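You operate a simulated robot arm through the tools that you are given. There is no shell and no other tool. Be economical: measure what you need, move in short steps, check, and stop when the job is done.

Carry out the task below with a simulated robot arm. There is one attempt and no reset: what you move stays moved.

TASK
Take lid and sieve off, set the pan under the loupe, knob at near.
Fine: lid and sieve on the bench; pan first, then slide the lens plate over it; spill none; leave the other lid, sieve and pan alone.

The check looks at the end state, three seconds after you hand in, the way a careful person would. Anything else that was tipped, shoved, dropped, spilled or broken makes it a failure. A push-on lid holds only when it is set on centred and level and pressed home; a screw cap is set on level and turned clockwise until tight.

THE ROBOT
A 7-joint arm with a two-finger parallel gripper, fixed in place. Base frame: the origin is at the foot of the arm, x ahead of it, y to its left, z up. Units: m, rad, N and s.
Its first joint turns from -1.152 to 1.152 rad. Payload 1.57 kg.
The tool frame sits at the grasp point between the pads (the TCP): z along the fingers, y along the line on which they close. The tips reach 0.03 m beyond it. The gripper opens to 0.11 m. The fingers are 0.024 m wide and 0.012 m thick; the gripper's body (0.048 by 0.112 m) begins 0.078 m behind the TCP.
Orientation is told as [roll, pitch, yaw] about the base's x, y, z axes, in that order, counted from this pose: with the fingers straight down and closing along the base's y, the tool's x points along the base's -x, its y along +y and its z along -z.

THE INTERFACE
- The arm moves only by the tool step_arm. Its argument "motion" is a list of rows, each an object (a shift or turn left out is 0, a gripper value left out holds the last) with "fingers": the finger opening in cm, from 0 to 11; "offset": the shift along the tool's x, y, z in cm, a list of three; "rotation": the turn, a rotation vector about the tool's x, y, z in rad, a list of three. In form: [{"fingers": fingers, "offset": [x, y, z], "rotation": [wx, wy, wz]}, ...]. A call has 1 to 8 rows; each row is the pose to reach, as a shift and turn from the pose commanded when the call began, along the tool's axes at that moment. A row lasts 0.2 s, in which the tool goes at most 0.05 m and 0.15 rad; a call with a longer step from one row to the next is refused whole, and so is a gripper value outside its range. A pose out of reach is approached as far as the arm can. The call stops where the force on the tool passes 50 N (or 10 N more than at its start, if that is more) or the arm is blocked; 0.2 s more then pass. The fingers move at their own pace (about 0.108 m/s each) and stop on an object; they squeeze with about 28 N. The grip force told is the motor's: it shows also when the fingers shut on nothing. Time passes only in rows, and 0.2 s behind the last, so rows that repeat a pose let the fingers close. The reply holds the time, the measured pose of the TCP, the force on the tool along the base axes, the opening and the grip force, in the units named above and with some noise.
- Cameras (640 x 400 px; columns grow to the right, rows downward): "scene" is fixed at [0.1503, -0.379, 1.4075]; the picture's right is [0.90, -0.44, 0.00], its down [-0.23, -0.48, -0.85] and it looks along [0.37, 0.76, -0.53] (base axes); focal length 241 px, centre (320, 200). "wrist" rides on the gripper at [0.07, 0.016, -0.141] in the tool frame; the picture's right is [-0.23, 0.97, 0.00], its down [-0.86, -0.20, -0.48] and it looks along [-0.47, -0.11, 0.88] (tool axes); focal length 222 px, centre (320, 200). There is no depth. A picture from a camera that has moved, and an enlarged one, comes with that camera's place and axes in the base frame and with its lens.
- capture(camera): a new picture of that camera. No time passes.
- zoom(camera, box): a new picture of the part [left, top, right, bottom] of that camera's present view, enlarged. No time passes.
- job_done(): hands the job in; it is judged then, once.

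Work in short steps. Places have to be worked out from the pictures, the camera data and where the tool is seen: move nearer, look again, correct. Check each grasp and each placing, and mend what went wrong. You have 120 turns and 84 pictures in all, those below and enlarged ones among them. Open the gripper and draw the arm clear of the work before you hand the job in, unless the task says otherwise; then end with one line.

The tools are called after "Call:" by a JSON object that holds its "method" and its "body". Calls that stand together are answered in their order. step_arm: Moves the arm, as the interface text tells. Its arguments: {"type":"object","properties":{"motion":{"type":"array","items":{"type":"object","properties":{"fingers":{"type":"number"},"offset":{"type":"array","items":{"type":"number"}},"rotation":{"type":"array","items":{"type":"number"}}}}}},"required":["motion"]} The other tools are called the same way: capture (camera) takes a picture; zoom (camera, box) takes an enlarged picture of a part of a camera's view; job_done () hands the job in.

At the start:

```text
t: 0.0
tool_pos: [0.4699, 0.1013, 1.2095]
tcp_rot: [0.001, 0.001, -0.002]
ft_force: [0.4, -0.2, -0.9]
gripper_width: 0.1101
finger_force: 0.2
```

scene: 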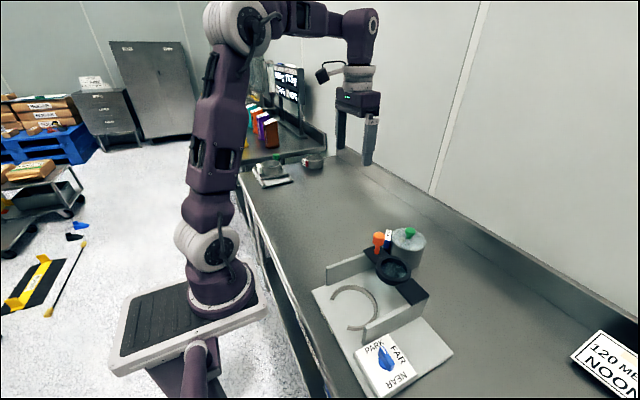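
wrist: 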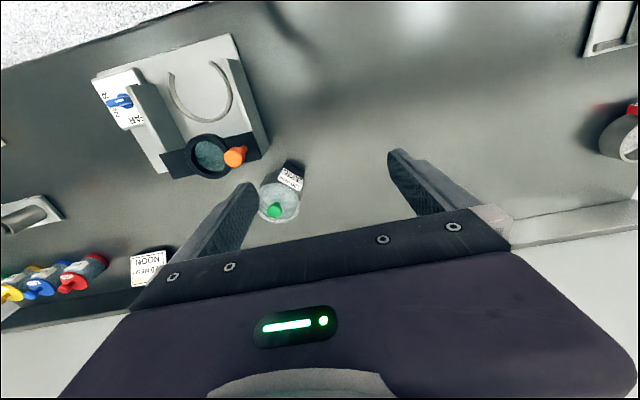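

I start by looking closer at the work area from both cameras.

Call:
{"method": "zoom", "body": {"camera": "scene", "box": [300, 210, 460, 400]}}

Call:
{"method": "zoom", "body": {"camera": "wrist", "box": [80, 20, 320, 240]}}

Call:
{"method": "zoom", "body": {"camera": "scene", "box": [230, 60, 350, 200]}}

```text
2.11 times, centred on (380, 305) of scene
camera zoom: at [0.1503, -0.379, 1.4075], right [0.9, -0.44, 0.0], down [-0.23, -0.48, -0.85], along [0.37, 0.76, -0.53], focal length 508 px, centre (194, -21)
```

zoom: 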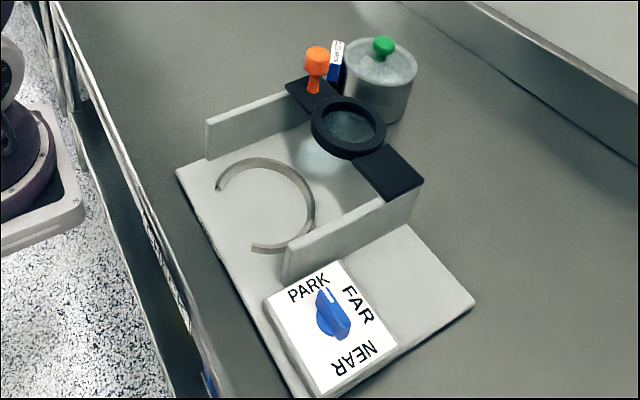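

```text
1.82 times, centred on (200, 130) of wrist
camera zoom: at [0.4014, 0.1168, 1.3503], right [0.23, 0.97, 0.0], down [0.85, -0.2, 0.48], along [0.47, -0.11, -0.88], focal length 404 px, centre (538, 327)
```

zoom: 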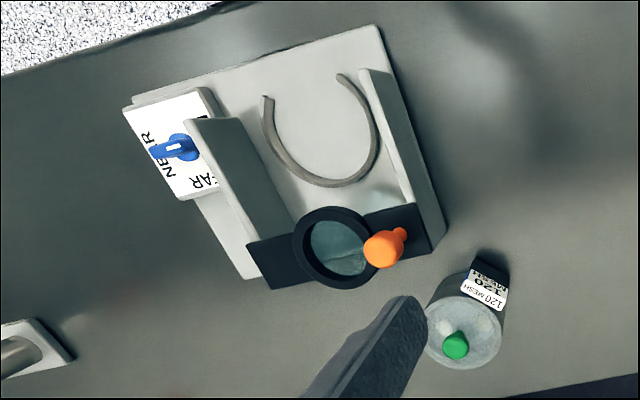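

```text
2.86 times, centred on (290, 130) of scene
camera zoom: at [0.1503, -0.379, 1.4075], right [0.9, -0.44, 0.0], down [-0.23, -0.48, -0.85], along [0.37, 0.76, -0.53], focal length 689 px, centre (406, 400)
```

zoom: 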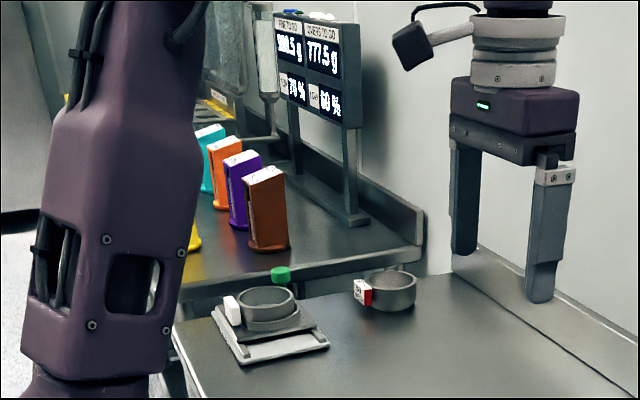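

Call:
{"method": "zoom", "body": {"camera": "scene", "box": [540, 310, 640, 400]}}

Call:
{"method": "zoom", "body": {"camera": "scene", "box": [360, 220, 440, 290]}}

Call:
{"method": "zoom", "body": {"camera": "scene", "box": [240, 140, 340, 200]}}

```text
4.44 times, centred on (590, 355) of scene
camera zoom: at [0.1503, -0.379, 1.4075], right [0.9, -0.44, 0.0], down [-0.23, -0.48, -0.85], along [0.37, 0.76, -0.53], focal length 1072 px, centre (-880, -489)
```

zoom: 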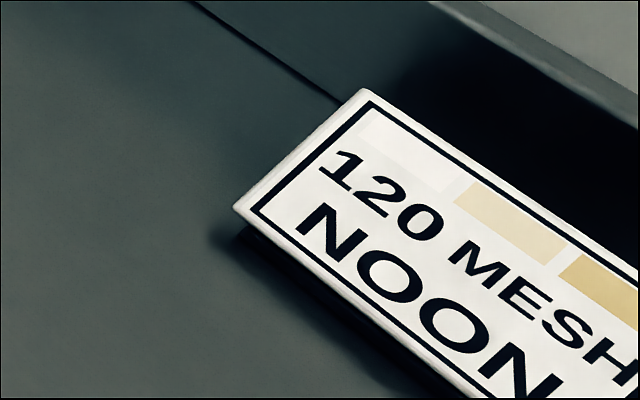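

```text
5.71 times, centred on (400, 255) of scene
camera zoom: at [0.1503, -0.379, 1.4075], right [0.9, -0.44, 0.0], down [-0.23, -0.48, -0.85], along [0.37, 0.76, -0.53], focal length 1379 px, centre (-137, -114)
```

zoom: 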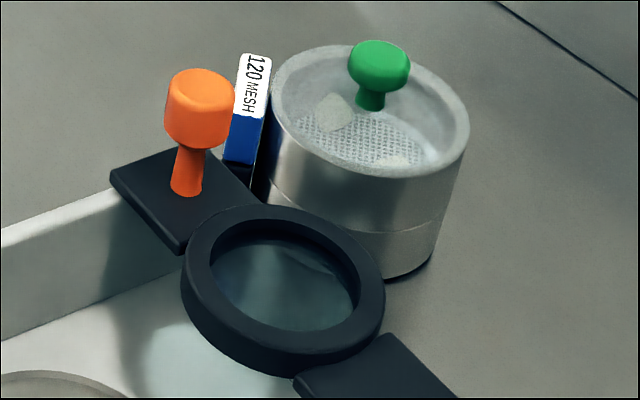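

```text
6.40 times, centred on (290, 170) of scene
camera zoom: at [0.1503, -0.379, 1.4075], right [0.9, -0.44, 0.0], down [-0.23, -0.48, -0.85], along [0.37, 0.76, -0.53], focal length 1544 px, centre (512, 392)
```

zoom: 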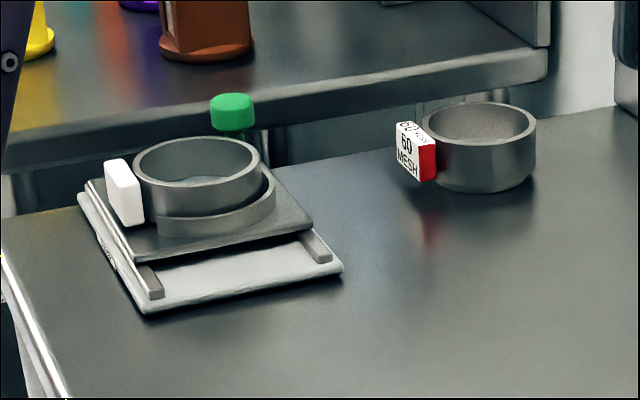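

Triangulating both cameras puts the lid knob at about (0.60, -0.02, 0.98) in the reported frame. That puts the bench near z≈0.9, not 0.28, so I'll test with a move towards the stack at height.

Call:
{"method": "step_arm", "body": {"motion": [{"offset": [-3, -3, 0]}, {"offset": [-6, -6, 0]}, {"offset": [-9, -9, 0]}, {"offset": [-12, -12, 0]}, {"offset": [-12, -12, 0]}]}}

Call:
{"method": "capture", "body": {"camera": "wrist"}}

Call:
{"method": "capture", "body": {"camera": "scene"}}

```text
t: 1.2
tool_pos: [0.5922, -0.0212, 1.209]
tcp_rot: [0.001, 0.002, -0.002]
ft_force: [-0.6, -1.0, 0.4]
gripper_width: 0.1101
finger_force: 0.0
```

```text
75 pictures are left
camera wrist: at [0.5234, -0.0045, 1.3495], right [0.23, 0.97, 0.0], down [0.86, -0.2, 0.48], along [0.46, -0.11, -0.88], focal length 222 px, centre (320, 200)
```

wrist: 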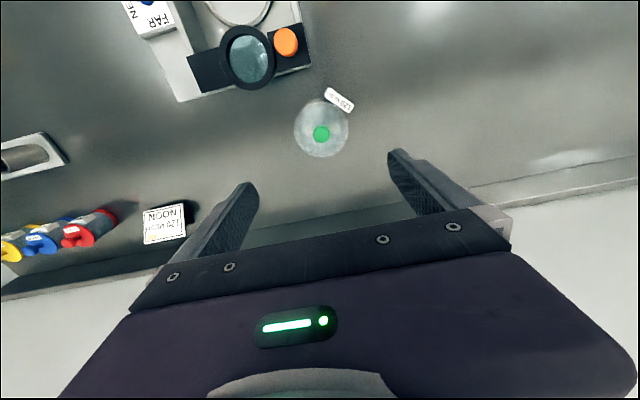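

```text
74 pictures are left
```

scene: 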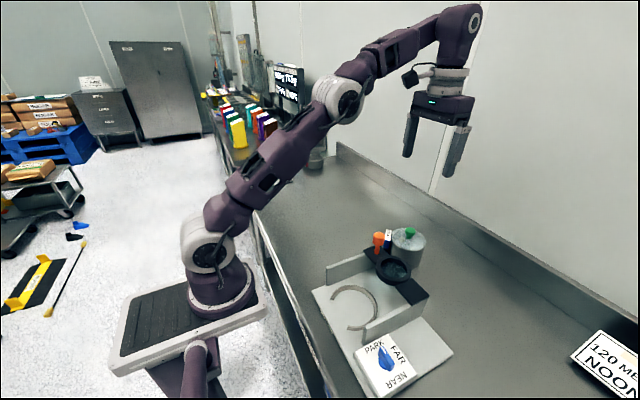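

The pose tracks as commanded and the reach is fine at this height. I'll descend over the stack, still about 10 cm clear of it, and look again.

Call:
{"method": "step_arm", "body": {"motion": [{"offset": [0, 0, 3]}, {"offset": [0, 0, 6]}, {"offset": [0, 0, 9]}, {"offset": [0, 0, 12]}, {"offset": [0, 0, 12]}]}}

Call:
{"method": "capture", "body": {"camera": "wrist"}}

Call:
{"method": "capture", "body": {"camera": "scene"}}

```text
t: 2.4
tool_pos: [0.5911, -0.0174, 1.0885]
tcp_rot: [-0.001, 0.0, -0.001]
ft_force: [1.2, 0.3, -0.1]
gripper_width: 0.11
finger_force: 0.0
```

```text
73 pictures are left
camera wrist: at [0.522, -0.0017, 1.2296], right [0.23, 0.97, 0.0], down [0.85, -0.2, 0.48], along [0.47, -0.11, -0.88], focal length 222 px, centre (320, 200)
```

wrist: 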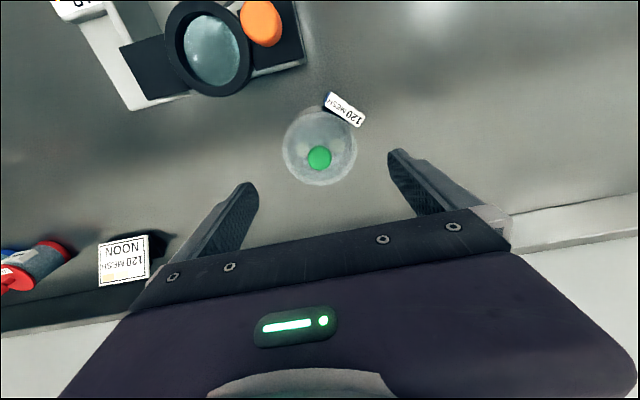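

```text
72 pictures are left
```

scene: 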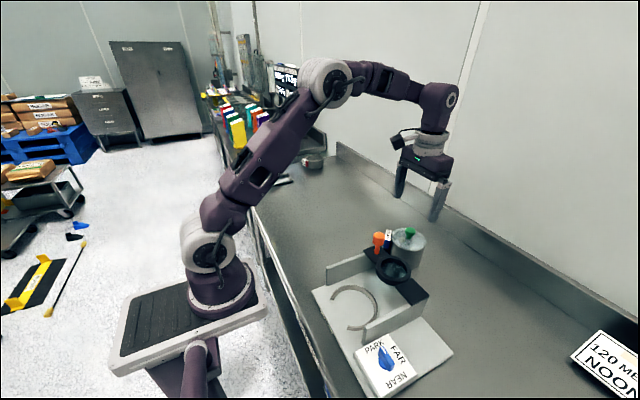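

Combined estimate: knob at about (0.600, -0.021), top at z≈0.99, sieve rim ≈0.955, bench ≈0.865. I'll centre over the knob, narrow the fingers and come down to just above it.

Call:
{"method": "step_arm", "body": {"motion": [{"offset": [-0.9, -0.4, 2], "fingers": 6}, {"offset": [-0.9, -0.4, 5]}, {"offset": [-0.9, -0.4, 6.5]}, {"offset": [-0.9, -0.4, 6.5]}]}}

Call:
{"method": "capture", "body": {"camera": "wrist"}}

Call:
{"method": "zoom", "body": {"camera": "scene", "box": [350, 170, 470, 290]}}

```text
t: 3.4
tool_pos: [0.5988, -0.023, 1.0251]
tcp_rot: [0.0, 0.002, -0.002]
ft_force: [-0.4, 0.0, 0.1]
gripper_width: 0.0599
finger_force: 0.1
```

```text
71 pictures are left
camera wrist: at [0.5298, -0.0071, 1.1661], right [0.23, 0.97, 0.0], down [0.85, -0.2, 0.48], along [0.47, -0.11, -0.88], focal length 222 px, centre (320, 200)
```

wrist: 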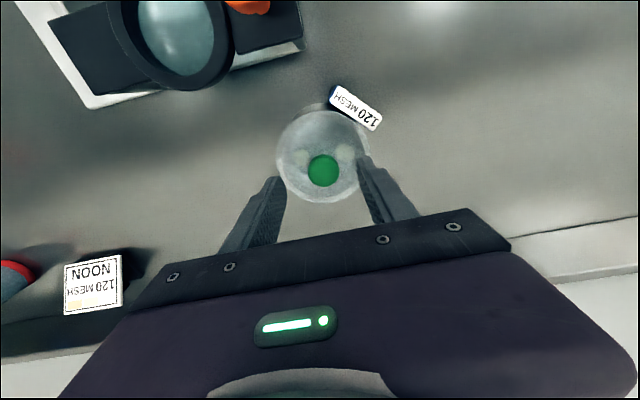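

```text
3.33 times, centred on (410, 230) of scene
camera zoom: at [0.1503, -0.379, 1.4075], right [0.9, -0.44, 0.0], down [-0.23, -0.48, -0.85], along [0.37, 0.76, -0.53], focal length 804 px, centre (20, 100)
```

zoom: 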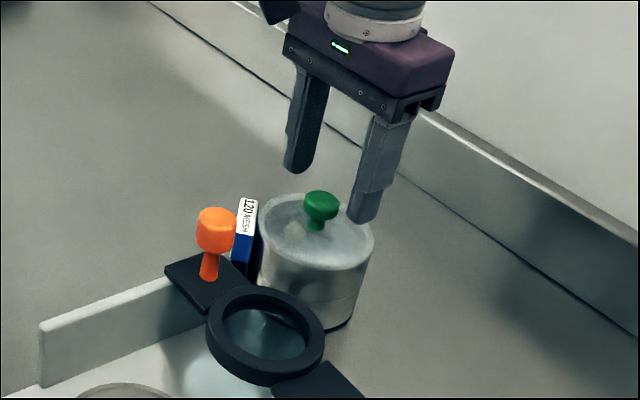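

The knob is at (0.598, -0.020). I correct by 2.5 mm in y, descend to TCP z≈0.988 and close.

Call:
{"method": "step_arm", "body": {"motion": [{"offset": [0.1, 0.25, 2]}, {"offset": [0.1, 0.25, 3.7]}, {"offset": [0.1, 0.25, 3.7]}, {"offset": [0.1, 0.25, 3.7], "fingers": 0}, {"offset": [0.1, 0.25, 3.7]}, {"offset": [0.1, 0.25, 3.7]}]}}

Call:
{"method": "zoom", "body": {"camera": "scene", "box": [370, 190, 450, 280]}}

```text
t: 4.8
tool_pos: [0.5984, -0.0218, 0.987]
tcp_rot: [0.001, -0.002, -0.002]
ft_force: [1.7, 3.7, 11.8]
gripper_width: 0.0267
finger_force: 27.6
```

```text
4.44 times, centred on (410, 235) of scene
camera zoom: at [0.1501, -0.3789, 1.4076], right [0.9, -0.44, 0.0], down [-0.23, -0.48, -0.85], along [0.37, 0.76, -0.53], focal length 1072 px, centre (-80, 44)
```

zoom: 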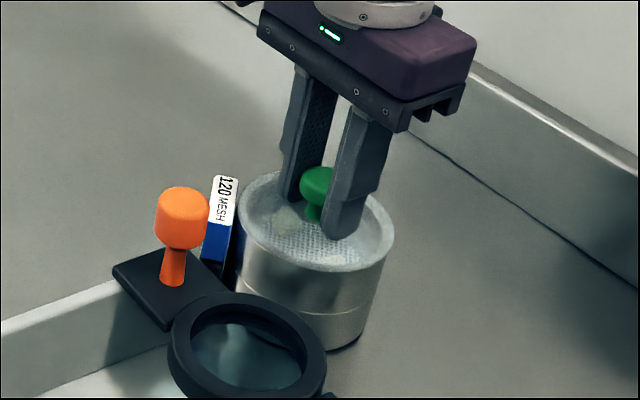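

Knob gripped (2.67 cm). Slow vertical lift to see whether only the lid comes off.

Call:
{"method": "step_arm", "body": {"motion": [{"offset": [0, 0, -0.3]}, {"offset": [0, 0, -0.8]}, {"offset": [0, 0, -1.5]}, {"offset": [0, 0, -2.5]}, {"offset": [0, 0, -2.5]}]}}

Call:
{"method": "zoom", "body": {"camera": "scene", "box": [370, 180, 450, 280]}}

```text
t: 6.0
tool_pos: [0.599, -0.0224, 1.0114]
tcp_rot: [0.0, -0.001, -0.002]
ft_force: [-0.5, 1.3, -0.6]
gripper_width: 0.0264
finger_force: 28.1
```

```text
4.00 times, centred on (410, 230) of scene
camera zoom: at [0.1503, -0.379, 1.4075], right [0.9, -0.44, 0.0], down [-0.23, -0.48, -0.85], along [0.37, 0.76, -0.53], focal length 965 px, centre (-40, 80)
```

zoom: 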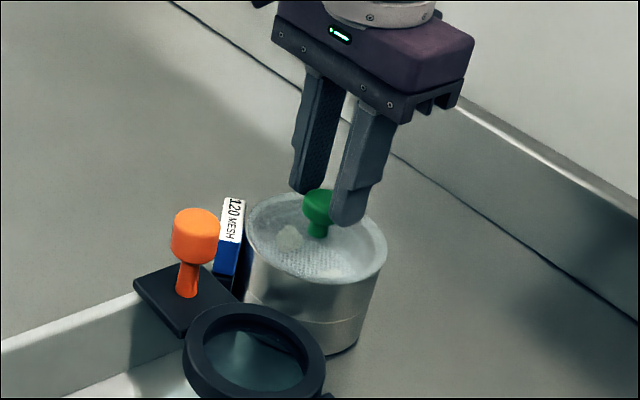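

The knob seems to have stayed in place. I check with the wrist view.

Call:
{"method": "zoom", "body": {"camera": "wrist", "box": [240, 80, 420, 220]}}

Call:
{"method": "zoom", "body": {"camera": "scene", "box": [390, 215, 430, 245]}}

```text
2.86 times, centred on (330, 150) of wrist
camera zoom: at [0.5308, -0.0055, 1.1535], right [0.23, 0.97, 0.0], down [0.85, -0.2, 0.48], along [0.47, -0.11, -0.88], focal length 635 px, centre (291, 343)
```

zoom: 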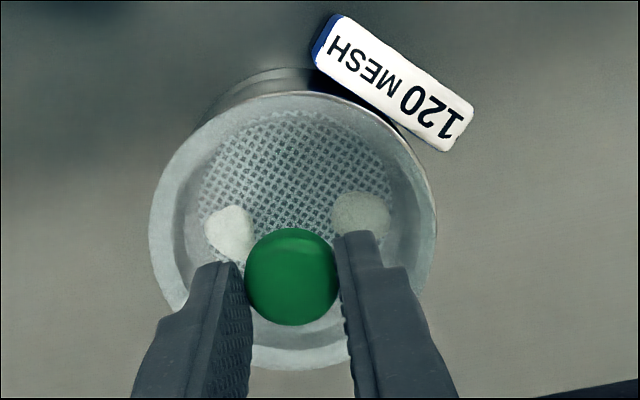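

```text
13.33 times, centred on (410, 230) of scene
camera zoom: at [0.1503, -0.379, 1.4075], right [0.9, -0.44, 0.0], down [-0.23, -0.48, -0.85], along [0.37, 0.76, -0.53], focal length 3217 px, centre (-880, -200)
```

zoom: 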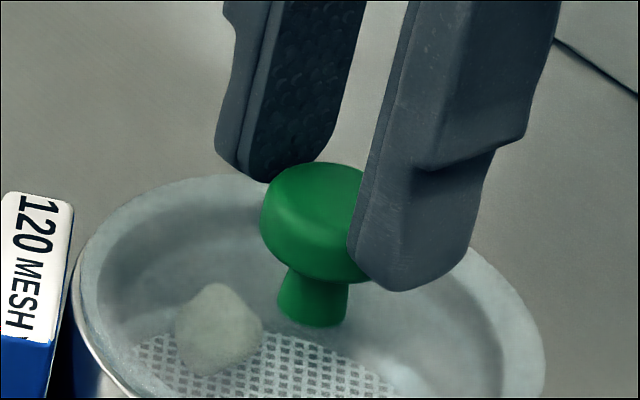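

The fingers slid up the head, so the lid is pushed on firmly. I'll regrip at the full depth and lift in small steps while watching the force.

Call:
{"method": "step_arm", "body": {"motion": [{"fingers": 4.5}, {"offset": [0, 0.1, 1.2]}, {"offset": [0, 0.1, 2.5]}, {"offset": [0, 0.1, 2.5]}, {"offset": [0, 0.1, 2.5], "fingers": 0}, {"offset": [0, 0.1, 2.5]}, {"offset": [0, 0.1, 2.5]}, {"offset": [0, 0.1, 2.5]}]}}

Call:
{"method": "step_arm", "body": {"motion": [{"offset": [0, 0, -0.2]}]}}

```text
t: 7.8
tool_pos: [0.6002, -0.0194, 0.9876]
tcp_rot: [0.0, 0.0, -0.003]
ft_force: [0.2, -0.5, 0.7]
gripper_width: 0.0267
finger_force: 27.7
```

```text
t: 8.2
tool_pos: [0.599, -0.0195, 0.9886]
tcp_rot: [0.0, 0.001, 0.0]
ft_force: [-0.2, -0.2, 0.4]
gripper_width: 0.0267
finger_force: 28.2
```

No tension yet after 2 mm. I go on in small steps.

Call:
{"method": "step_arm", "body": {"motion": [{"offset": [0, 0, -0.4]}]}}

Call:
{"method": "step_arm", "body": {"motion": [{"offset": [0, 0, -0.6]}]}}

Call:
{"method": "zoom", "body": {"camera": "scene", "box": [380, 205, 440, 265]}}

```text
t: 8.6
tool_pos: [0.5994, -0.0188, 0.9926]
tcp_rot: [0.0, 0.0, -0.002]
ft_force: [0.3, -0.4, -0.7]
gripper_width: 0.0265
finger_force: 27.9
```

```text
t: 9.0
tool_pos: [0.5994, -0.0206, 0.9973]
tcp_rot: [0.0, 0.001, -0.002]
ft_force: [0.0, 0.0, -1.2]
gripper_width: 0.0265
finger_force: 27.6
```

```text
6.67 times, centred on (410, 235) of scene
camera zoom: at [0.1503, -0.379, 1.4075], right [0.9, -0.44, 0.0], down [-0.23, -0.48, -0.85], along [0.37, 0.76, -0.53], focal length 1608 px, centre (-280, -33)
```

zoom: 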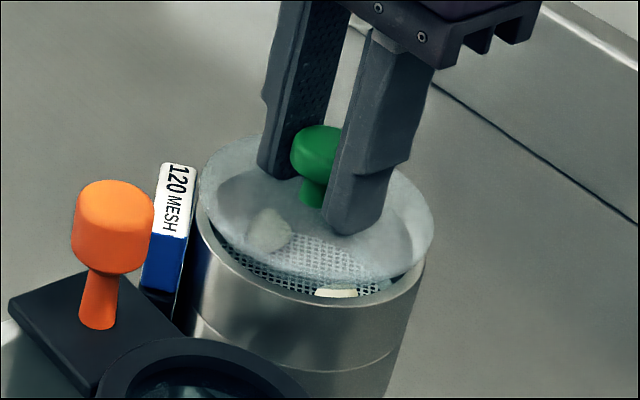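

The lid came off this time. I lift it clear, gently, and check it hangs well.

Call:
{"method": "step_arm", "body": {"motion": [{"offset": [0, 0, -0.7]}, {"offset": [0, 0, -1.5]}, {"offset": [0, 0, -2.5]}, {"offset": [0, 0, -3.5]}, {"offset": [0, 0, -4.5]}, {"offset": [0, 0, -4.5]}]}}

Call:
{"method": "zoom", "body": {"camera": "scene", "box": [370, 180, 450, 280]}}

```text
t: 10.4
tool_pos: [0.598, -0.0204, 1.0442]
tcp_rot: [0.001, 0.001, -0.003]
ft_force: [0.0, 0.7, -0.6]
gripper_width: 0.0267
finger_force: 28.4
```

```text
4.00 times, centred on (410, 230) of scene
camera zoom: at [0.1503, -0.379, 1.4075], right [0.9, -0.44, 0.0], down [-0.23, -0.48, -0.85], along [0.37, 0.76, -0.53], focal length 965 px, centre (-40, 80)
```

zoom: 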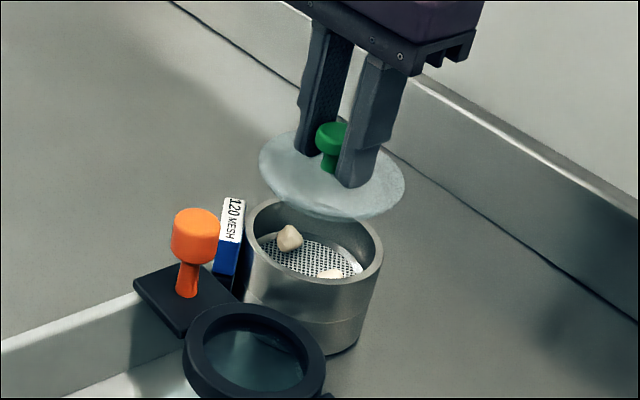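

Lid held level. I carry it to the free bench at about (0.57, 0.27).

Call:
{"method": "step_arm", "body": {"motion": [{"offset": [0, 2, -1]}, {"offset": [0.5, 6, -1]}, {"offset": [1, 11, -1]}, {"offset": [2, 16, -1]}, {"offset": [2.5, 21, -1]}, {"offset": [2.5, 26, -1]}, {"offset": [2.5, 29, -1]}, {"offset": [2.5, 29, -1]}]}}

Call:
{"method": "capture", "body": {"camera": "wrist"}}

Call:
{"method": "capture", "body": {"camera": "scene"}}

```text
refused: row 3 steps farther than a row can; nothing moved
```

```text
63 pictures are left
camera wrist: at [0.5293, -0.0042, 1.1859], right [0.23, 0.97, 0.0], down [0.85, -0.2, 0.48], along [0.47, -0.11, -0.88], focal length 222 px, centre (320, 200)
```

wrist: 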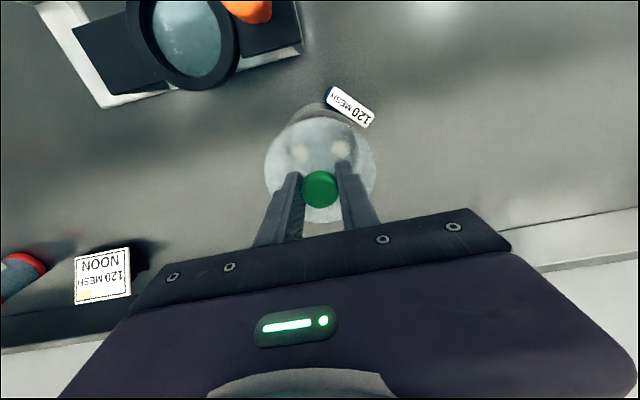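

```text
62 pictures are left
```

scene: 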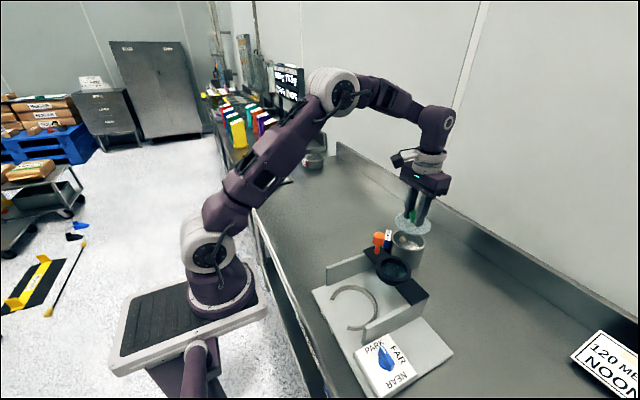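

A row was 5.02 cm and so over the limit. I resend with shorter rows.

Call:
{"method": "step_arm", "body": {"motion": [{"offset": [0, 2, -1]}, {"offset": [0.5, 6, -1]}, {"offset": [1, 10.5, -1]}, {"offset": [1.5, 15, -1]}, {"offset": [2, 19.5, -1]}, {"offset": [2.5, 24, -1]}, {"offset": [2.5, 28, -1]}, {"offset": [2.5, 29, -1]}]}}

Call:
{"method": "capture", "body": {"camera": "wrist"}}

Call:
{"method": "capture", "body": {"camera": "scene"}}

```text
t: 12.2
tool_pos: [0.5752, 0.2687, 1.0498]
tcp_rot: [0.0, 0.0, 0.0]
ft_force: [0.4, -0.4, -1.0]
gripper_width: 0.0267
finger_force: 27.7
```

```text
61 pictures are left
camera wrist: at [0.506, 0.2847, 1.1924], right [0.23, 0.97, 0.0], down [0.85, -0.2, 0.48], along [0.47, -0.11, -0.88], focal length 222 px, centre (320, 200)
```

wrist: 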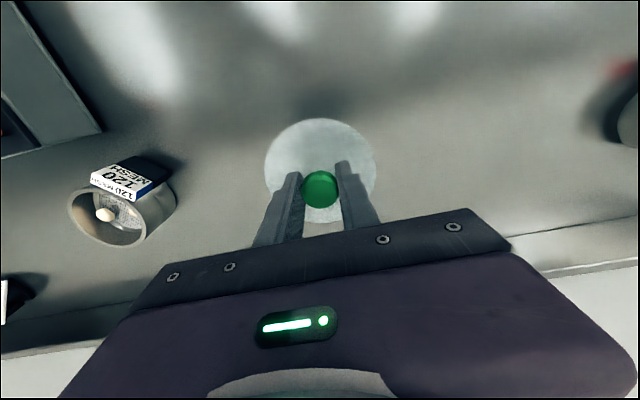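

```text
60 pictures are left
```

scene: 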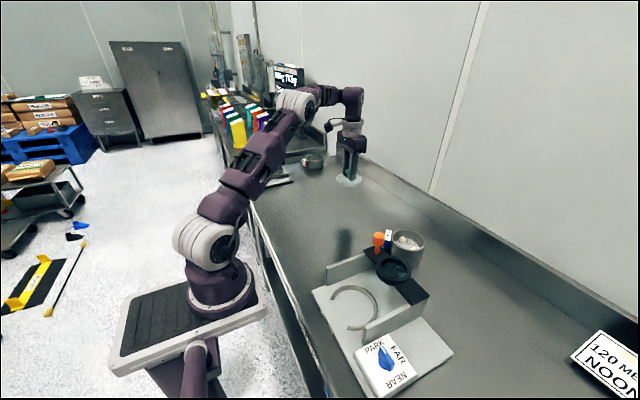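

The bench below is clear. Down to z≈0.93, then slowly to contact.

Call:
{"method": "step_arm", "body": {"motion": [{"offset": [0, 0, 4]}, {"offset": [0, 0, 8]}, {"offset": [0, 0, 11]}, {"offset": [0, 0, 12]}, {"offset": [0, 0, 12.5]}, {"offset": [0, 0, 13]}]}}

Call:
{"method": "zoom", "body": {"camera": "scene", "box": [310, 130, 400, 220]}}

```text
t: 13.6
tool_pos: [0.5744, 0.2687, 0.9265]
tcp_rot: [0.001, -0.004, -0.001]
ft_force: [-4.4, -0.8, 23.5]
gripper_width: 0.0266
finger_force: 28.1
```

```text
4.44 times, centred on (355, 175) of scene
camera zoom: at [0.1497, -0.3793, 1.4075], right [0.9, -0.44, 0.0], down [-0.23, -0.48, -0.85], along [0.37, 0.76, -0.53], focal length 1072 px, centre (164, 311)
```

zoom: 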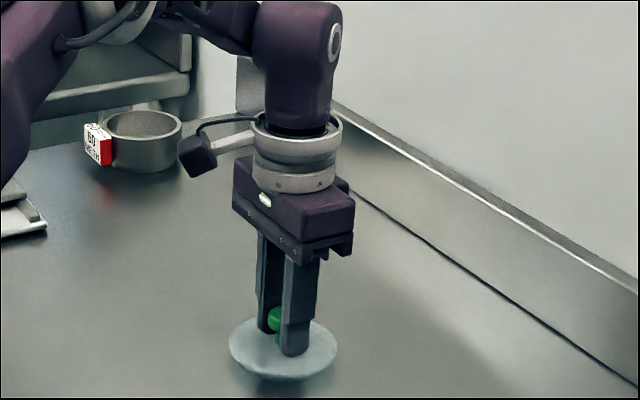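

Contact (23 N) at 0.9265: the lid is on the bench. I release and rise.

Call:
{"method": "step_arm", "body": {"motion": [{"offset": [0, 0, -0.3]}, {"offset": [0, 0, -0.3], "fingers": 5}, {"offset": [0, 0, -0.3]}, {"offset": [0, 0, -3]}, {"offset": [0, 0, -7]}, {"offset": [0, 0, -11]}, {"offset": [0, 0, -11]}]}}

Call:
{"method": "capture", "body": {"camera": "wrist"}}

```text
t: 15.2
tool_pos: [0.5731, 0.269, 1.0364]
tcp_rot: [0.001, -0.002, -0.002]
ft_force: [0.1, 0.4, 0.6]
gripper_width: 0.0503
finger_force: 0.1
```

```text
58 pictures are left
camera wrist: at [0.5036, 0.2846, 1.1777], right [0.23, 0.97, 0.0], down [0.85, -0.2, 0.48], along [0.47, -0.11, -0.88], focal length 222 px, centre (320, 200)
```

wrist: 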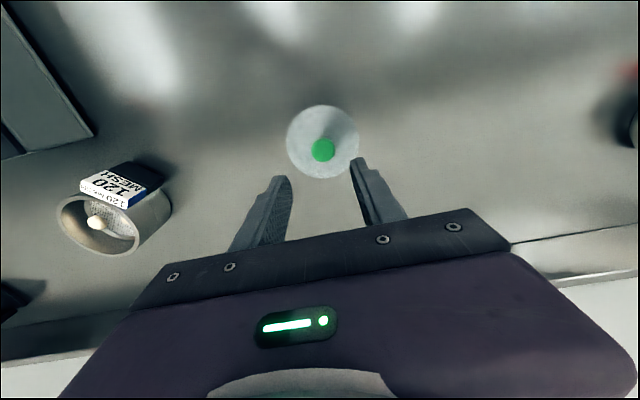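

Lid rests flat. I return above the stack with the gripper open to look at the tag's direction before gripping the sieve.

Call:
{"method": "step_arm", "body": {"motion": [{"offset": [0, -3, -4], "fingers": 11}, {"offset": [-0.5, -7.5, -5]}, {"offset": [-1, -12, -5]}, {"offset": [-1.5, -16.5, -5]}, {"offset": [-2, -21, -5]}, {"offset": [-2.5, -25.5, -5]}, {"offset": [-2.5, -28.9, -5]}, {"offset": [-2.5, -28.9, -5]}]}}

Call:
{"method": "capture", "body": {"camera": "wrist"}}

Call:
{"method": "zoom", "body": {"camera": "scene", "box": [360, 210, 460, 290]}}

```text
t: 17.0
tool_pos: [0.6002, -0.0195, 1.0836]
tcp_rot: [-0.001, 0.001, -0.001]
ft_force: [0.3, 0.1, 0.4]
gripper_width: 0.1099
finger_force: 0.1
```

```text
57 pictures are left
camera wrist: at [0.5315, -0.0043, 1.2258], right [0.23, 0.97, 0.0], down [0.85, -0.2, 0.48], along [0.47, -0.11, -0.88], focal length 222 px, centre (320, 200)
```

wrist: 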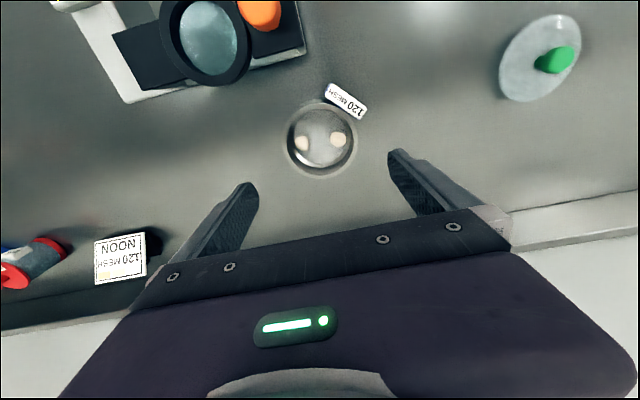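

```text
5.00 times, centred on (410, 250) of scene
camera zoom: at [0.1503, -0.379, 1.4075], right [0.9, -0.44, 0.0], down [-0.23, -0.48, -0.85], along [0.37, 0.76, -0.53], focal length 1206 px, centre (-130, -50)
```

zoom: 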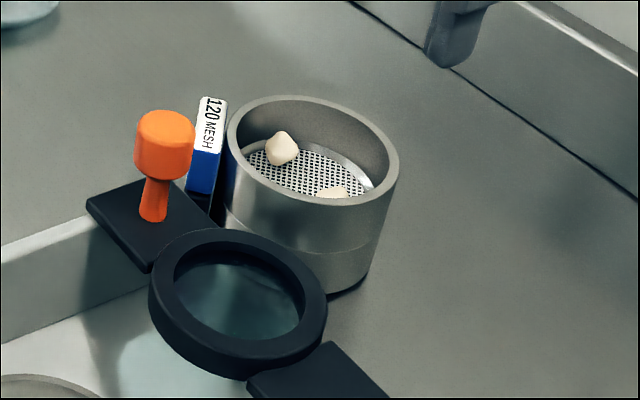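

Rim centre is about (0.597, -0.019) and the tag lies at (-x, +y), so I turn the gripper 45° to close at right angles to the tag. Estimated heights: bench 0.88, pan–sieve seam 0.915, rim 0.95.

Call:
{"method": "step_arm", "body": {"motion": [{"offset": [0.3, 0, 0], "rotation": [0, 0, 0.15]}, {"offset": [0.3, 0, 0], "rotation": [0, 0, 0.3]}, {"offset": [0.3, 0, 0], "rotation": [0, 0, 0.45]}, {"offset": [0.3, 0, 0], "rotation": [0, 0, 0.6]}, {"offset": [0.3, 0, 2], "rotation": [0, 0, 0.75]}, {"offset": [0.3, 0, 5], "rotation": [0, 0, 0.78]}, {"offset": [0.3, 0, 7], "rotation": [0, 0, 0.78]}, {"offset": [0.3, 0, 7], "rotation": [0, 0, 0.78]}]}}

Call:
{"method": "capture", "body": {"camera": "wrist"}}

Call:
{"method": "zoom", "body": {"camera": "scene", "box": [350, 180, 470, 290]}}

```text
t: 18.8
tool_pos: [0.5955, -0.0205, 1.0146]
tcp_rot: [0.0, -0.002, -0.782]
ft_force: [-0.1, 0.4, -0.2]
gripper_width: 0.1101
finger_force: 0.2
```

```text
55 pictures are left
camera wrist: at [0.5581, 0.0407, 1.1563], right [0.85, 0.53, 0.0], down [0.47, -0.74, 0.48], along [0.25, -0.41, -0.88], focal length 222 px, centre (320, 200)
```

wrist: 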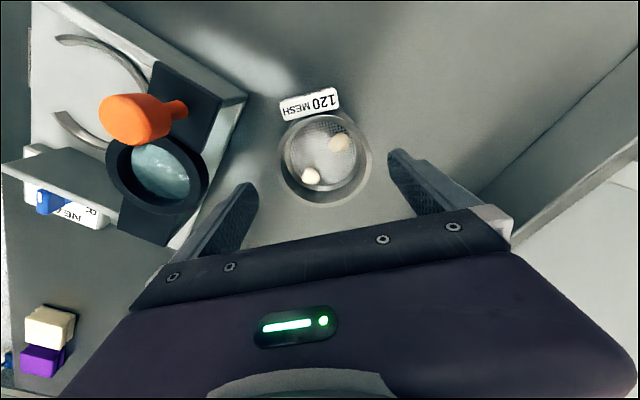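

```text
3.64 times, centred on (410, 235) of scene
camera zoom: at [0.1503, -0.379, 1.4075], right [0.9, -0.44, 0.0], down [-0.23, -0.48, -0.85], along [0.37, 0.76, -0.53], focal length 877 px, centre (-7, 73)
```

zoom: 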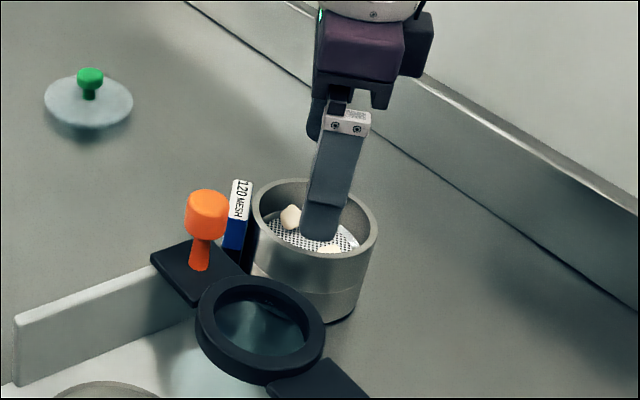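

Rim centre comes out near (0.597, -0.016), so I shift slightly along the tool axes and descend partway, with the tips just inside rim height, to check clearance.

Call:
{"method": "step_arm", "body": {"motion": [{"offset": [0.2, 0.4, 0]}, {"offset": [0.2, 0.4, 2]}, {"offset": [0.2, 0.4, 3.5]}, {"offset": [0.2, 0.4, 3.5]}]}}

Call:
{"method": "capture", "body": {"camera": "wrist"}}

```text
t: 19.8
tool_pos: [0.5956, -0.0146, 0.9795]
tcp_rot: [0.0, 0.0, -0.782]
ft_force: [-0.5, 0.3, 0.0]
gripper_width: 0.11
finger_force: 0.1
```

```text
53 pictures are left
camera wrist: at [0.5578, 0.0455, 1.121], right [0.85, 0.53, 0.0], down [0.47, -0.74, 0.48], along [0.25, -0.41, -0.88], focal length 222 px, centre (320, 200)
```

wrist: 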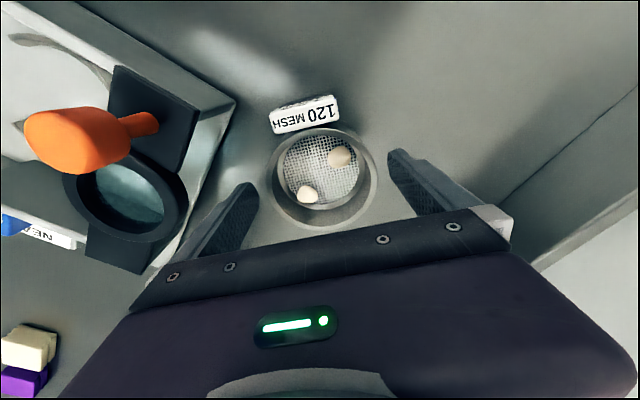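

Centred between the fingers within 2 mm. I descend to z≈0.952 and close on the sieve wall.

Call:
{"method": "step_arm", "body": {"motion": [{"offset": [-0.25, 0, 1.5]}, {"offset": [-0.25, 0, 2.8]}, {"offset": [-0.25, 0, 2.8]}, {"offset": [-0.25, 0, 2.8], "fingers": 8}, {"offset": [-0.25, 0, 2.8], "fingers": 6}, {"offset": [-0.25, 0, 2.8]}, {"offset": [-0.25, 0, 2.8]}]}}

Call:
{"method": "zoom", "body": {"camera": "scene", "box": [370, 200, 450, 285]}}

Call:
{"method": "capture", "body": {"camera": "wrist"}}

```text
t: 21.4
tool_pos: [0.5968, -0.0172, 0.9521]
tcp_rot: [0.0, 0.0, -0.782]
ft_force: [-0.7, 0.1, -0.4]
gripper_width: 0.0906
finger_force: 28.0
```

```text
4.71 times, centred on (410, 242) of scene
camera zoom: at [0.1503, -0.379, 1.4075], right [0.9, -0.44, 0.0], down [-0.23, -0.48, -0.85], along [0.37, 0.76, -0.53], focal length 1135 px, centre (-104, 0)
```

zoom: 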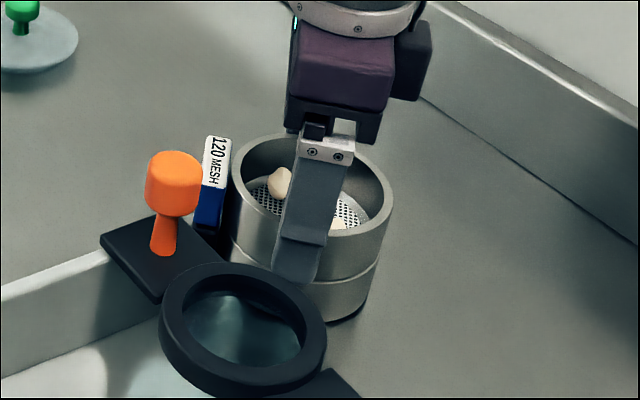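

```text
51 pictures are left
camera wrist: at [0.5597, 0.0442, 1.0929], right [0.85, 0.53, 0.0], down [0.47, -0.74, 0.48], along [0.25, -0.41, -0.88], focal length 222 px, centre (320, 200)
```

wrist: 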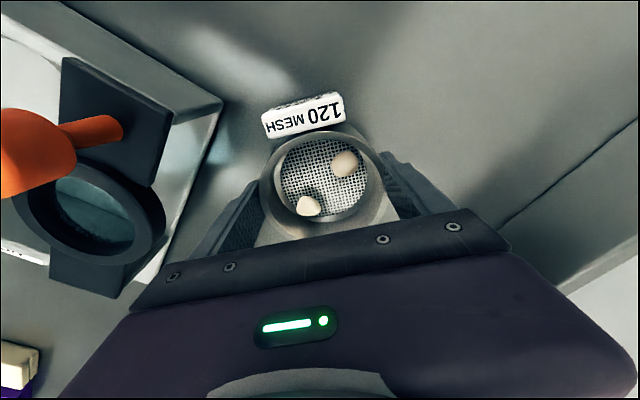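

Gripped on the sieve wall (9.06 cm), with the tips above the seam. Slow small lifts.

Call:
{"method": "step_arm", "body": {"motion": [{"offset": [0, 0, -0.2]}, {"offset": [0, 0, -0.4]}, {"offset": [0, 0, -0.7]}, {"offset": [0, 0, -1]}, {"offset": [0, 0, -1.3]}, {"offset": [0, 0, -1.5]}]}}

Call:
{"method": "zoom", "body": {"camera": "scene", "box": [370, 200, 450, 285]}}

```text
t: 22.8
tool_pos: [0.5977, -0.0166, 0.9644]
tcp_rot: [0.0, 0.001, -0.782]
ft_force: [-0.2, 1.0, -1.0]
gripper_width: 0.0907
finger_force: 27.9
```

```text
4.71 times, centred on (410, 242) of scene
camera zoom: at [0.1503, -0.379, 1.4075], right [0.9, -0.44, 0.0], down [-0.23, -0.48, -0.85], along [0.37, 0.76, -0.53], focal length 1135 px, centre (-104, 0)
```

zoom: 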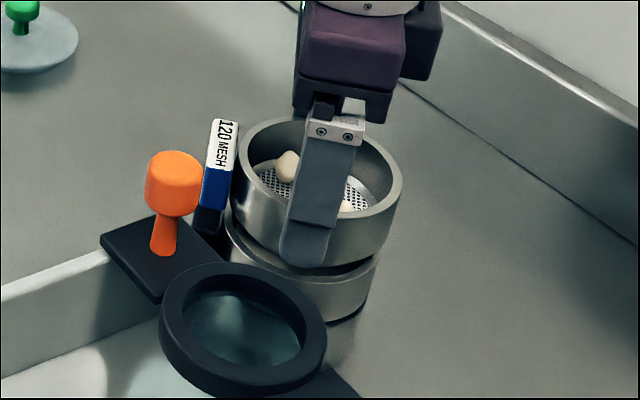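

Clean separation, and the pan stayed. I raise further, then carry gently to bench at about (0.57, 0.125).

Call:
{"method": "step_arm", "body": {"motion": [{"offset": [0, 0, -0.7]}, {"offset": [0, 0, -1.7]}, {"offset": [0, 0, -2.8]}, {"offset": [0, 0, -3.9]}, {"offset": [0, 0, -4.7]}, {"offset": [0, 0, -5]}, {"offset": [0, 0, -5]}]}}

Call:
{"method": "step_arm", "body": {"motion": [{"offset": [0.8, 0.57, 0]}, {"offset": [2.4, 1.7, 0]}, {"offset": [4.4, 3.1, 0]}, {"offset": [6.6, 4.7, 0]}, {"offset": [8.8, 6.2, 0]}, {"offset": [10.6, 7.5, 0]}, {"offset": [11.6, 8.2, 0]}, {"offset": [11.6, 8.2, 0]}]}}

Call:
{"method": "capture", "body": {"camera": "wrist"}}

Call:
{"method": "zoom", "body": {"camera": "scene", "box": [310, 130, 450, 290]}}

```text
t: 24.4
tool_pos: [0.5985, -0.018, 1.0135]
tcp_rot: [-0.001, 0.001, -0.78]
ft_force: [-0.4, -0.2, -1.6]
gripper_width: 0.0907
finger_force: 27.9
```

```text
t: 26.2
tool_pos: [0.5727, 0.1228, 1.0141]
tcp_rot: [0.001, 0.002, -0.783]
ft_force: [-0.6, 0.0, -1.1]
gripper_width: 0.0907
finger_force: 27.8
```

```text
49 pictures are left
camera wrist: at [0.5351, 0.1841, 1.1563], right [0.85, 0.53, 0.0], down [0.47, -0.74, 0.48], along [0.25, -0.41, -0.88], focal length 222 px, centre (320, 200)
```

wrist: 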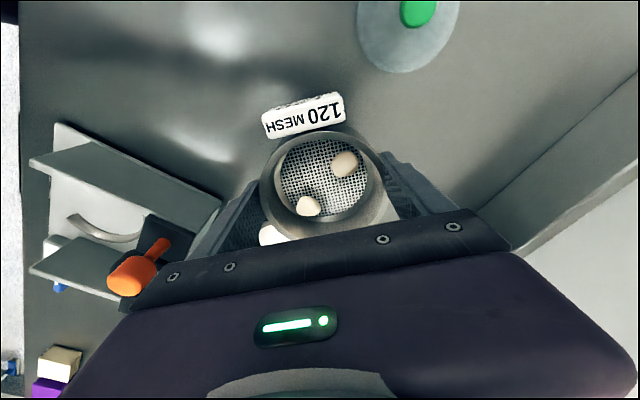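

```text
2.50 times, centred on (380, 210) of scene
camera zoom: at [0.1503, -0.379, 1.4075], right [0.9, -0.44, 0.0], down [-0.23, -0.48, -0.85], along [0.37, 0.76, -0.53], focal length 603 px, centre (170, 175)
```

zoom: 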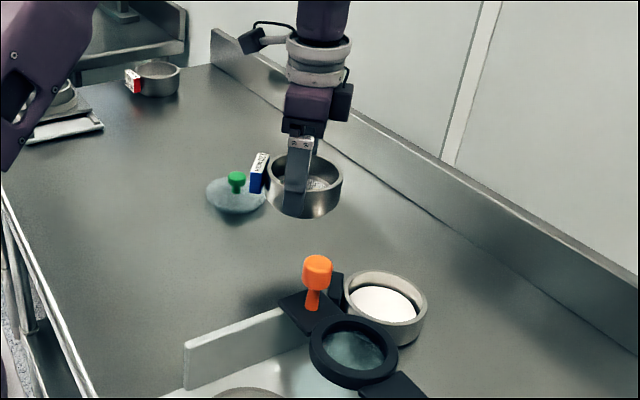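

The sieve is level with its contents intact. I lower it, slowing near contact.

Call:
{"method": "step_arm", "body": {"motion": [{"offset": [0, 0, 1.5]}, {"offset": [0, 0, 4]}, {"offset": [0, 0, 6]}, {"offset": [0, 0, 7]}, {"offset": [0, 0, 7.4]}, {"offset": [0, 0, 7.4]}]}}

Call:
{"method": "step_arm", "body": {"motion": [{"offset": [0, 0, 0.2]}, {"offset": [0, 0, 0.4]}, {"offset": [0, 0, 0.6]}, {"offset": [0, 0, 0.8]}]}}

Call:
{"method": "zoom", "body": {"camera": "scene", "box": [350, 160, 420, 230]}}

```text
t: 27.6
tool_pos: [0.5746, 0.1236, 0.9412]
tcp_rot: [-0.002, -0.002, -0.782]
ft_force: [0.3, 0.2, -0.6]
gripper_width: 0.0906
finger_force: 27.5
```

```text
t: 28.6
tool_pos: [0.5736, 0.1229, 0.9337]
tcp_rot: [0.0, 0.0, -0.782]
ft_force: [-0.4, -0.2, -1.3]
gripper_width: 0.0907
finger_force: 28.1
```

```text
5.71 times, centred on (385, 195) of scene
camera zoom: at [0.1503, -0.379, 1.4075], right [0.9, -0.44, 0.0], down [-0.23, -0.48, -0.85], along [0.37, 0.76, -0.53], focal length 1379 px, centre (-51, 229)
```

zoom: 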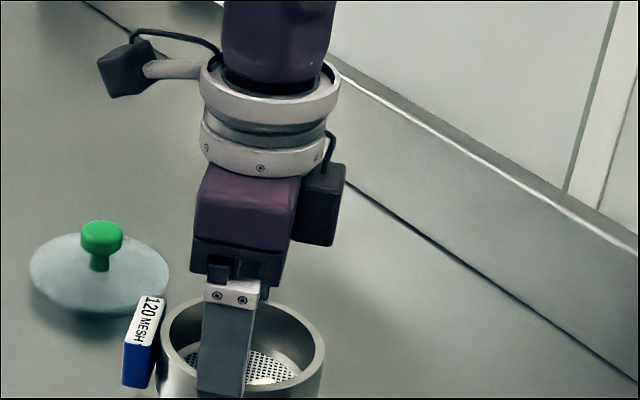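

No contact yet. I continue in 2 mm rows.

Call:
{"method": "step_arm", "body": {"motion": [{"offset": [0, 0, 0.2]}, {"offset": [0, 0, 0.4]}, {"offset": [0, 0, 0.6]}, {"offset": [0, 0, 0.8]}]}}

Call:
{"method": "step_arm", "body": {"motion": [{"offset": [0, 0, 0.2]}, {"offset": [0, 0, 0.4]}, {"offset": [0, 0, 0.5]}]}}

Call:
{"method": "zoom", "body": {"camera": "scene", "box": [350, 175, 420, 245]}}

```text
t: 29.6
tool_pos: [0.5744, 0.1238, 0.9261]
tcp_rot: [0.0, 0.001, -0.781]
ft_force: [-0.2, 0.4, -1.5]
gripper_width: 0.0906
finger_force: 28.4
```

```text
t: 30.4
tool_pos: [0.5746, 0.124, 0.9235]
tcp_rot: [0.003, -0.004, -0.779]
ft_force: [-1.1, -0.3, 10.2]
gripper_width: 0.0906
finger_force: 28.1
stopped in row 3: the force on the tool passed its limit (the readings are from after the stop); the commanded pose is now the measured one
```

```text
5.71 times, centred on (385, 210) of scene
camera zoom: at [0.1501, -0.379, 1.4076], right [0.9, -0.44, 0.0], down [-0.23, -0.48, -0.85], along [0.37, 0.76, -0.53], focal length 1379 px, centre (-51, 143)
```

zoom: 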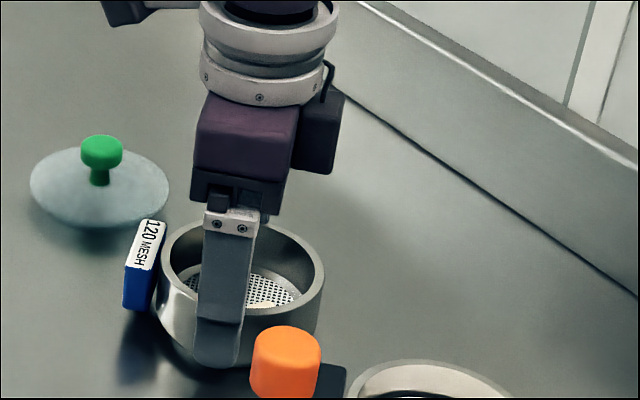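

Contact at 0.9235. I open gently and rise.

Call:
{"method": "step_arm", "body": {"motion": [{"offset": [0, 0, -0.1]}, {"offset": [0, 0, -0.1], "fingers": 11}, {"offset": [0, 0, -0.1]}, {"offset": [0, 0, -2.5]}, {"offset": [0, 0, -6]}, {"offset": [0, 0, -10]}, {"offset": [0, 0, -14]}, {"offset": [0, 0, -15]}]}}

Call:
{"method": "capture", "body": {"camera": "wrist"}}

Call:
{"method": "zoom", "body": {"camera": "scene", "box": [340, 180, 440, 280]}}

```text
t: 32.2
tool_pos: [0.5753, 0.1254, 1.0722]
tcp_rot: [0.001, -0.002, -0.782]
ft_force: [0.3, -0.1, 0.1]
gripper_width: 0.11
finger_force: 0.1
```

```text
45 pictures are left
camera wrist: at [0.5369, 0.1859, 1.2138], right [0.85, 0.53, 0.0], down [0.47, -0.74, 0.48], along [0.26, -0.41, -0.88], focal length 222 px, centre (320, 200)
```

wrist: 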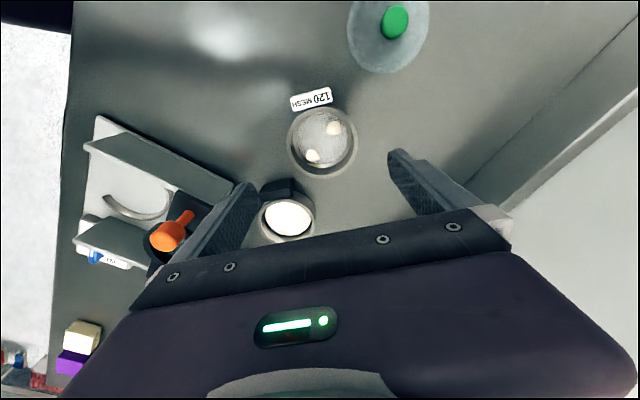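

```text
4.00 times, centred on (390, 230) of scene
camera zoom: at [0.1503, -0.379, 1.4075], right [0.9, -0.44, 0.0], down [-0.23, -0.48, -0.85], along [0.37, 0.76, -0.53], focal length 965 px, centre (40, 80)
```

zoom: 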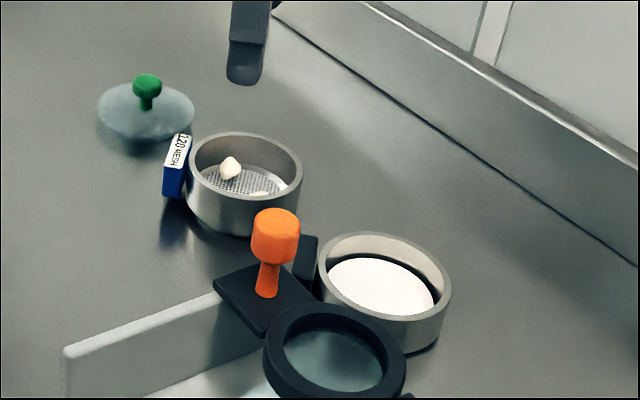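

Sieve and lid rest well, the pan still sits with its powder, and it has a dark tag on the same side. Next I view the loupe stand from above.

Call:
{"method": "step_arm", "body": {"motion": [{"offset": [-0.6, -3.9, -2.5], "rotation": [0, 0, -0.13]}, {"offset": [-1.2, -7.8, -5], "rotation": [0, 0, -0.26]}, {"offset": [-1.9, -12.3, -5], "rotation": [0, 0, -0.39]}, {"offset": [-2.6, -17, -5], "rotation": [0, 0, -0.52]}, {"offset": [-3.3, -21.5, -5], "rotation": [0, 0, -0.65]}, {"offset": [-4, -26, -5], "rotation": [0, 0, -0.78]}, {"offset": [-4, -26, -5], "rotation": [0, 0, -0.78]}]}}

Call:
{"method": "capture", "body": {"camera": "wrist"}}

Call:
{"method": "capture", "body": {"camera": "scene"}}

```text
t: 33.8
tool_pos: [0.4221, -0.0885, 1.1234]
tcp_rot: [0.0, -0.003, 0.001]
ft_force: [-0.3, -0.6, 0.6]
gripper_width: 0.1101
finger_force: 0.0
```

```text
43 pictures are left
camera wrist: at [0.3523, -0.0717, 1.2647], right [0.23, 0.97, 0.0], down [0.85, -0.2, 0.48], along [0.47, -0.11, -0.88], focal length 222 px, centre (320, 200)
```

wrist: 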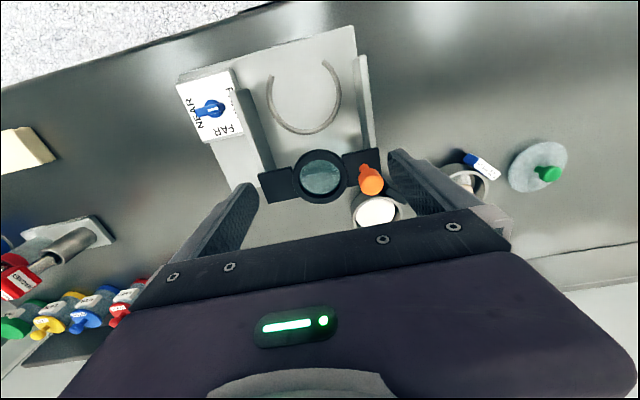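

```text
42 pictures are left
```

scene: 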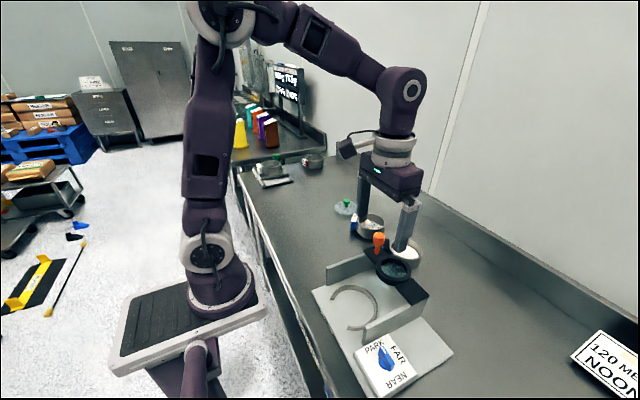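

The stand's axis runs along x, the arc centre is near (0.373, -0.10) and its opening faces -x, which is where the pan's tag should point. I move closer over the arc to measure it.

Call:
{"method": "step_arm", "body": {"motion": [{"offset": [2.5, -0.5, 2]}, {"offset": [4.9, -1.1, 5]}, {"offset": [4.9, -1.1, 8]}, {"offset": [4.9, -1.1, 10]}, {"offset": [4.9, -1.1, 10]}]}}

Call:
{"method": "capture", "body": {"camera": "wrist"}}

```text
t: 35.0
tool_pos: [0.371, -0.1005, 1.0205]
tcp_rot: [-0.001, -0.003, -0.003]
ft_force: [0.0, 0.3, 0.4]
gripper_width: 0.11
finger_force: 0.1
```

```text
41 pictures are left
camera wrist: at [0.301, -0.0844, 1.1629], right [0.23, 0.97, 0.0], down [0.85, -0.2, 0.48], along [0.47, -0.11, -0.88], focal length 222 px, centre (320, 200)
```

wrist: 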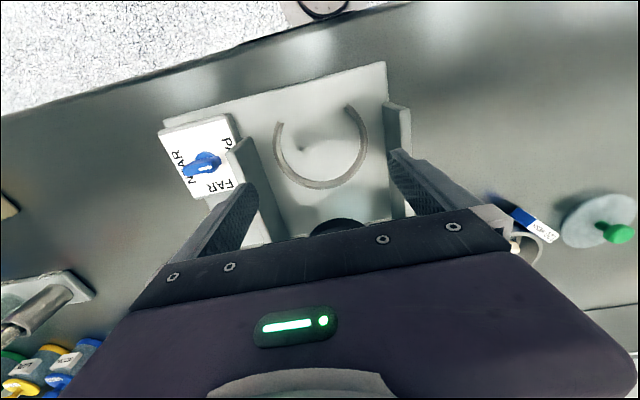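

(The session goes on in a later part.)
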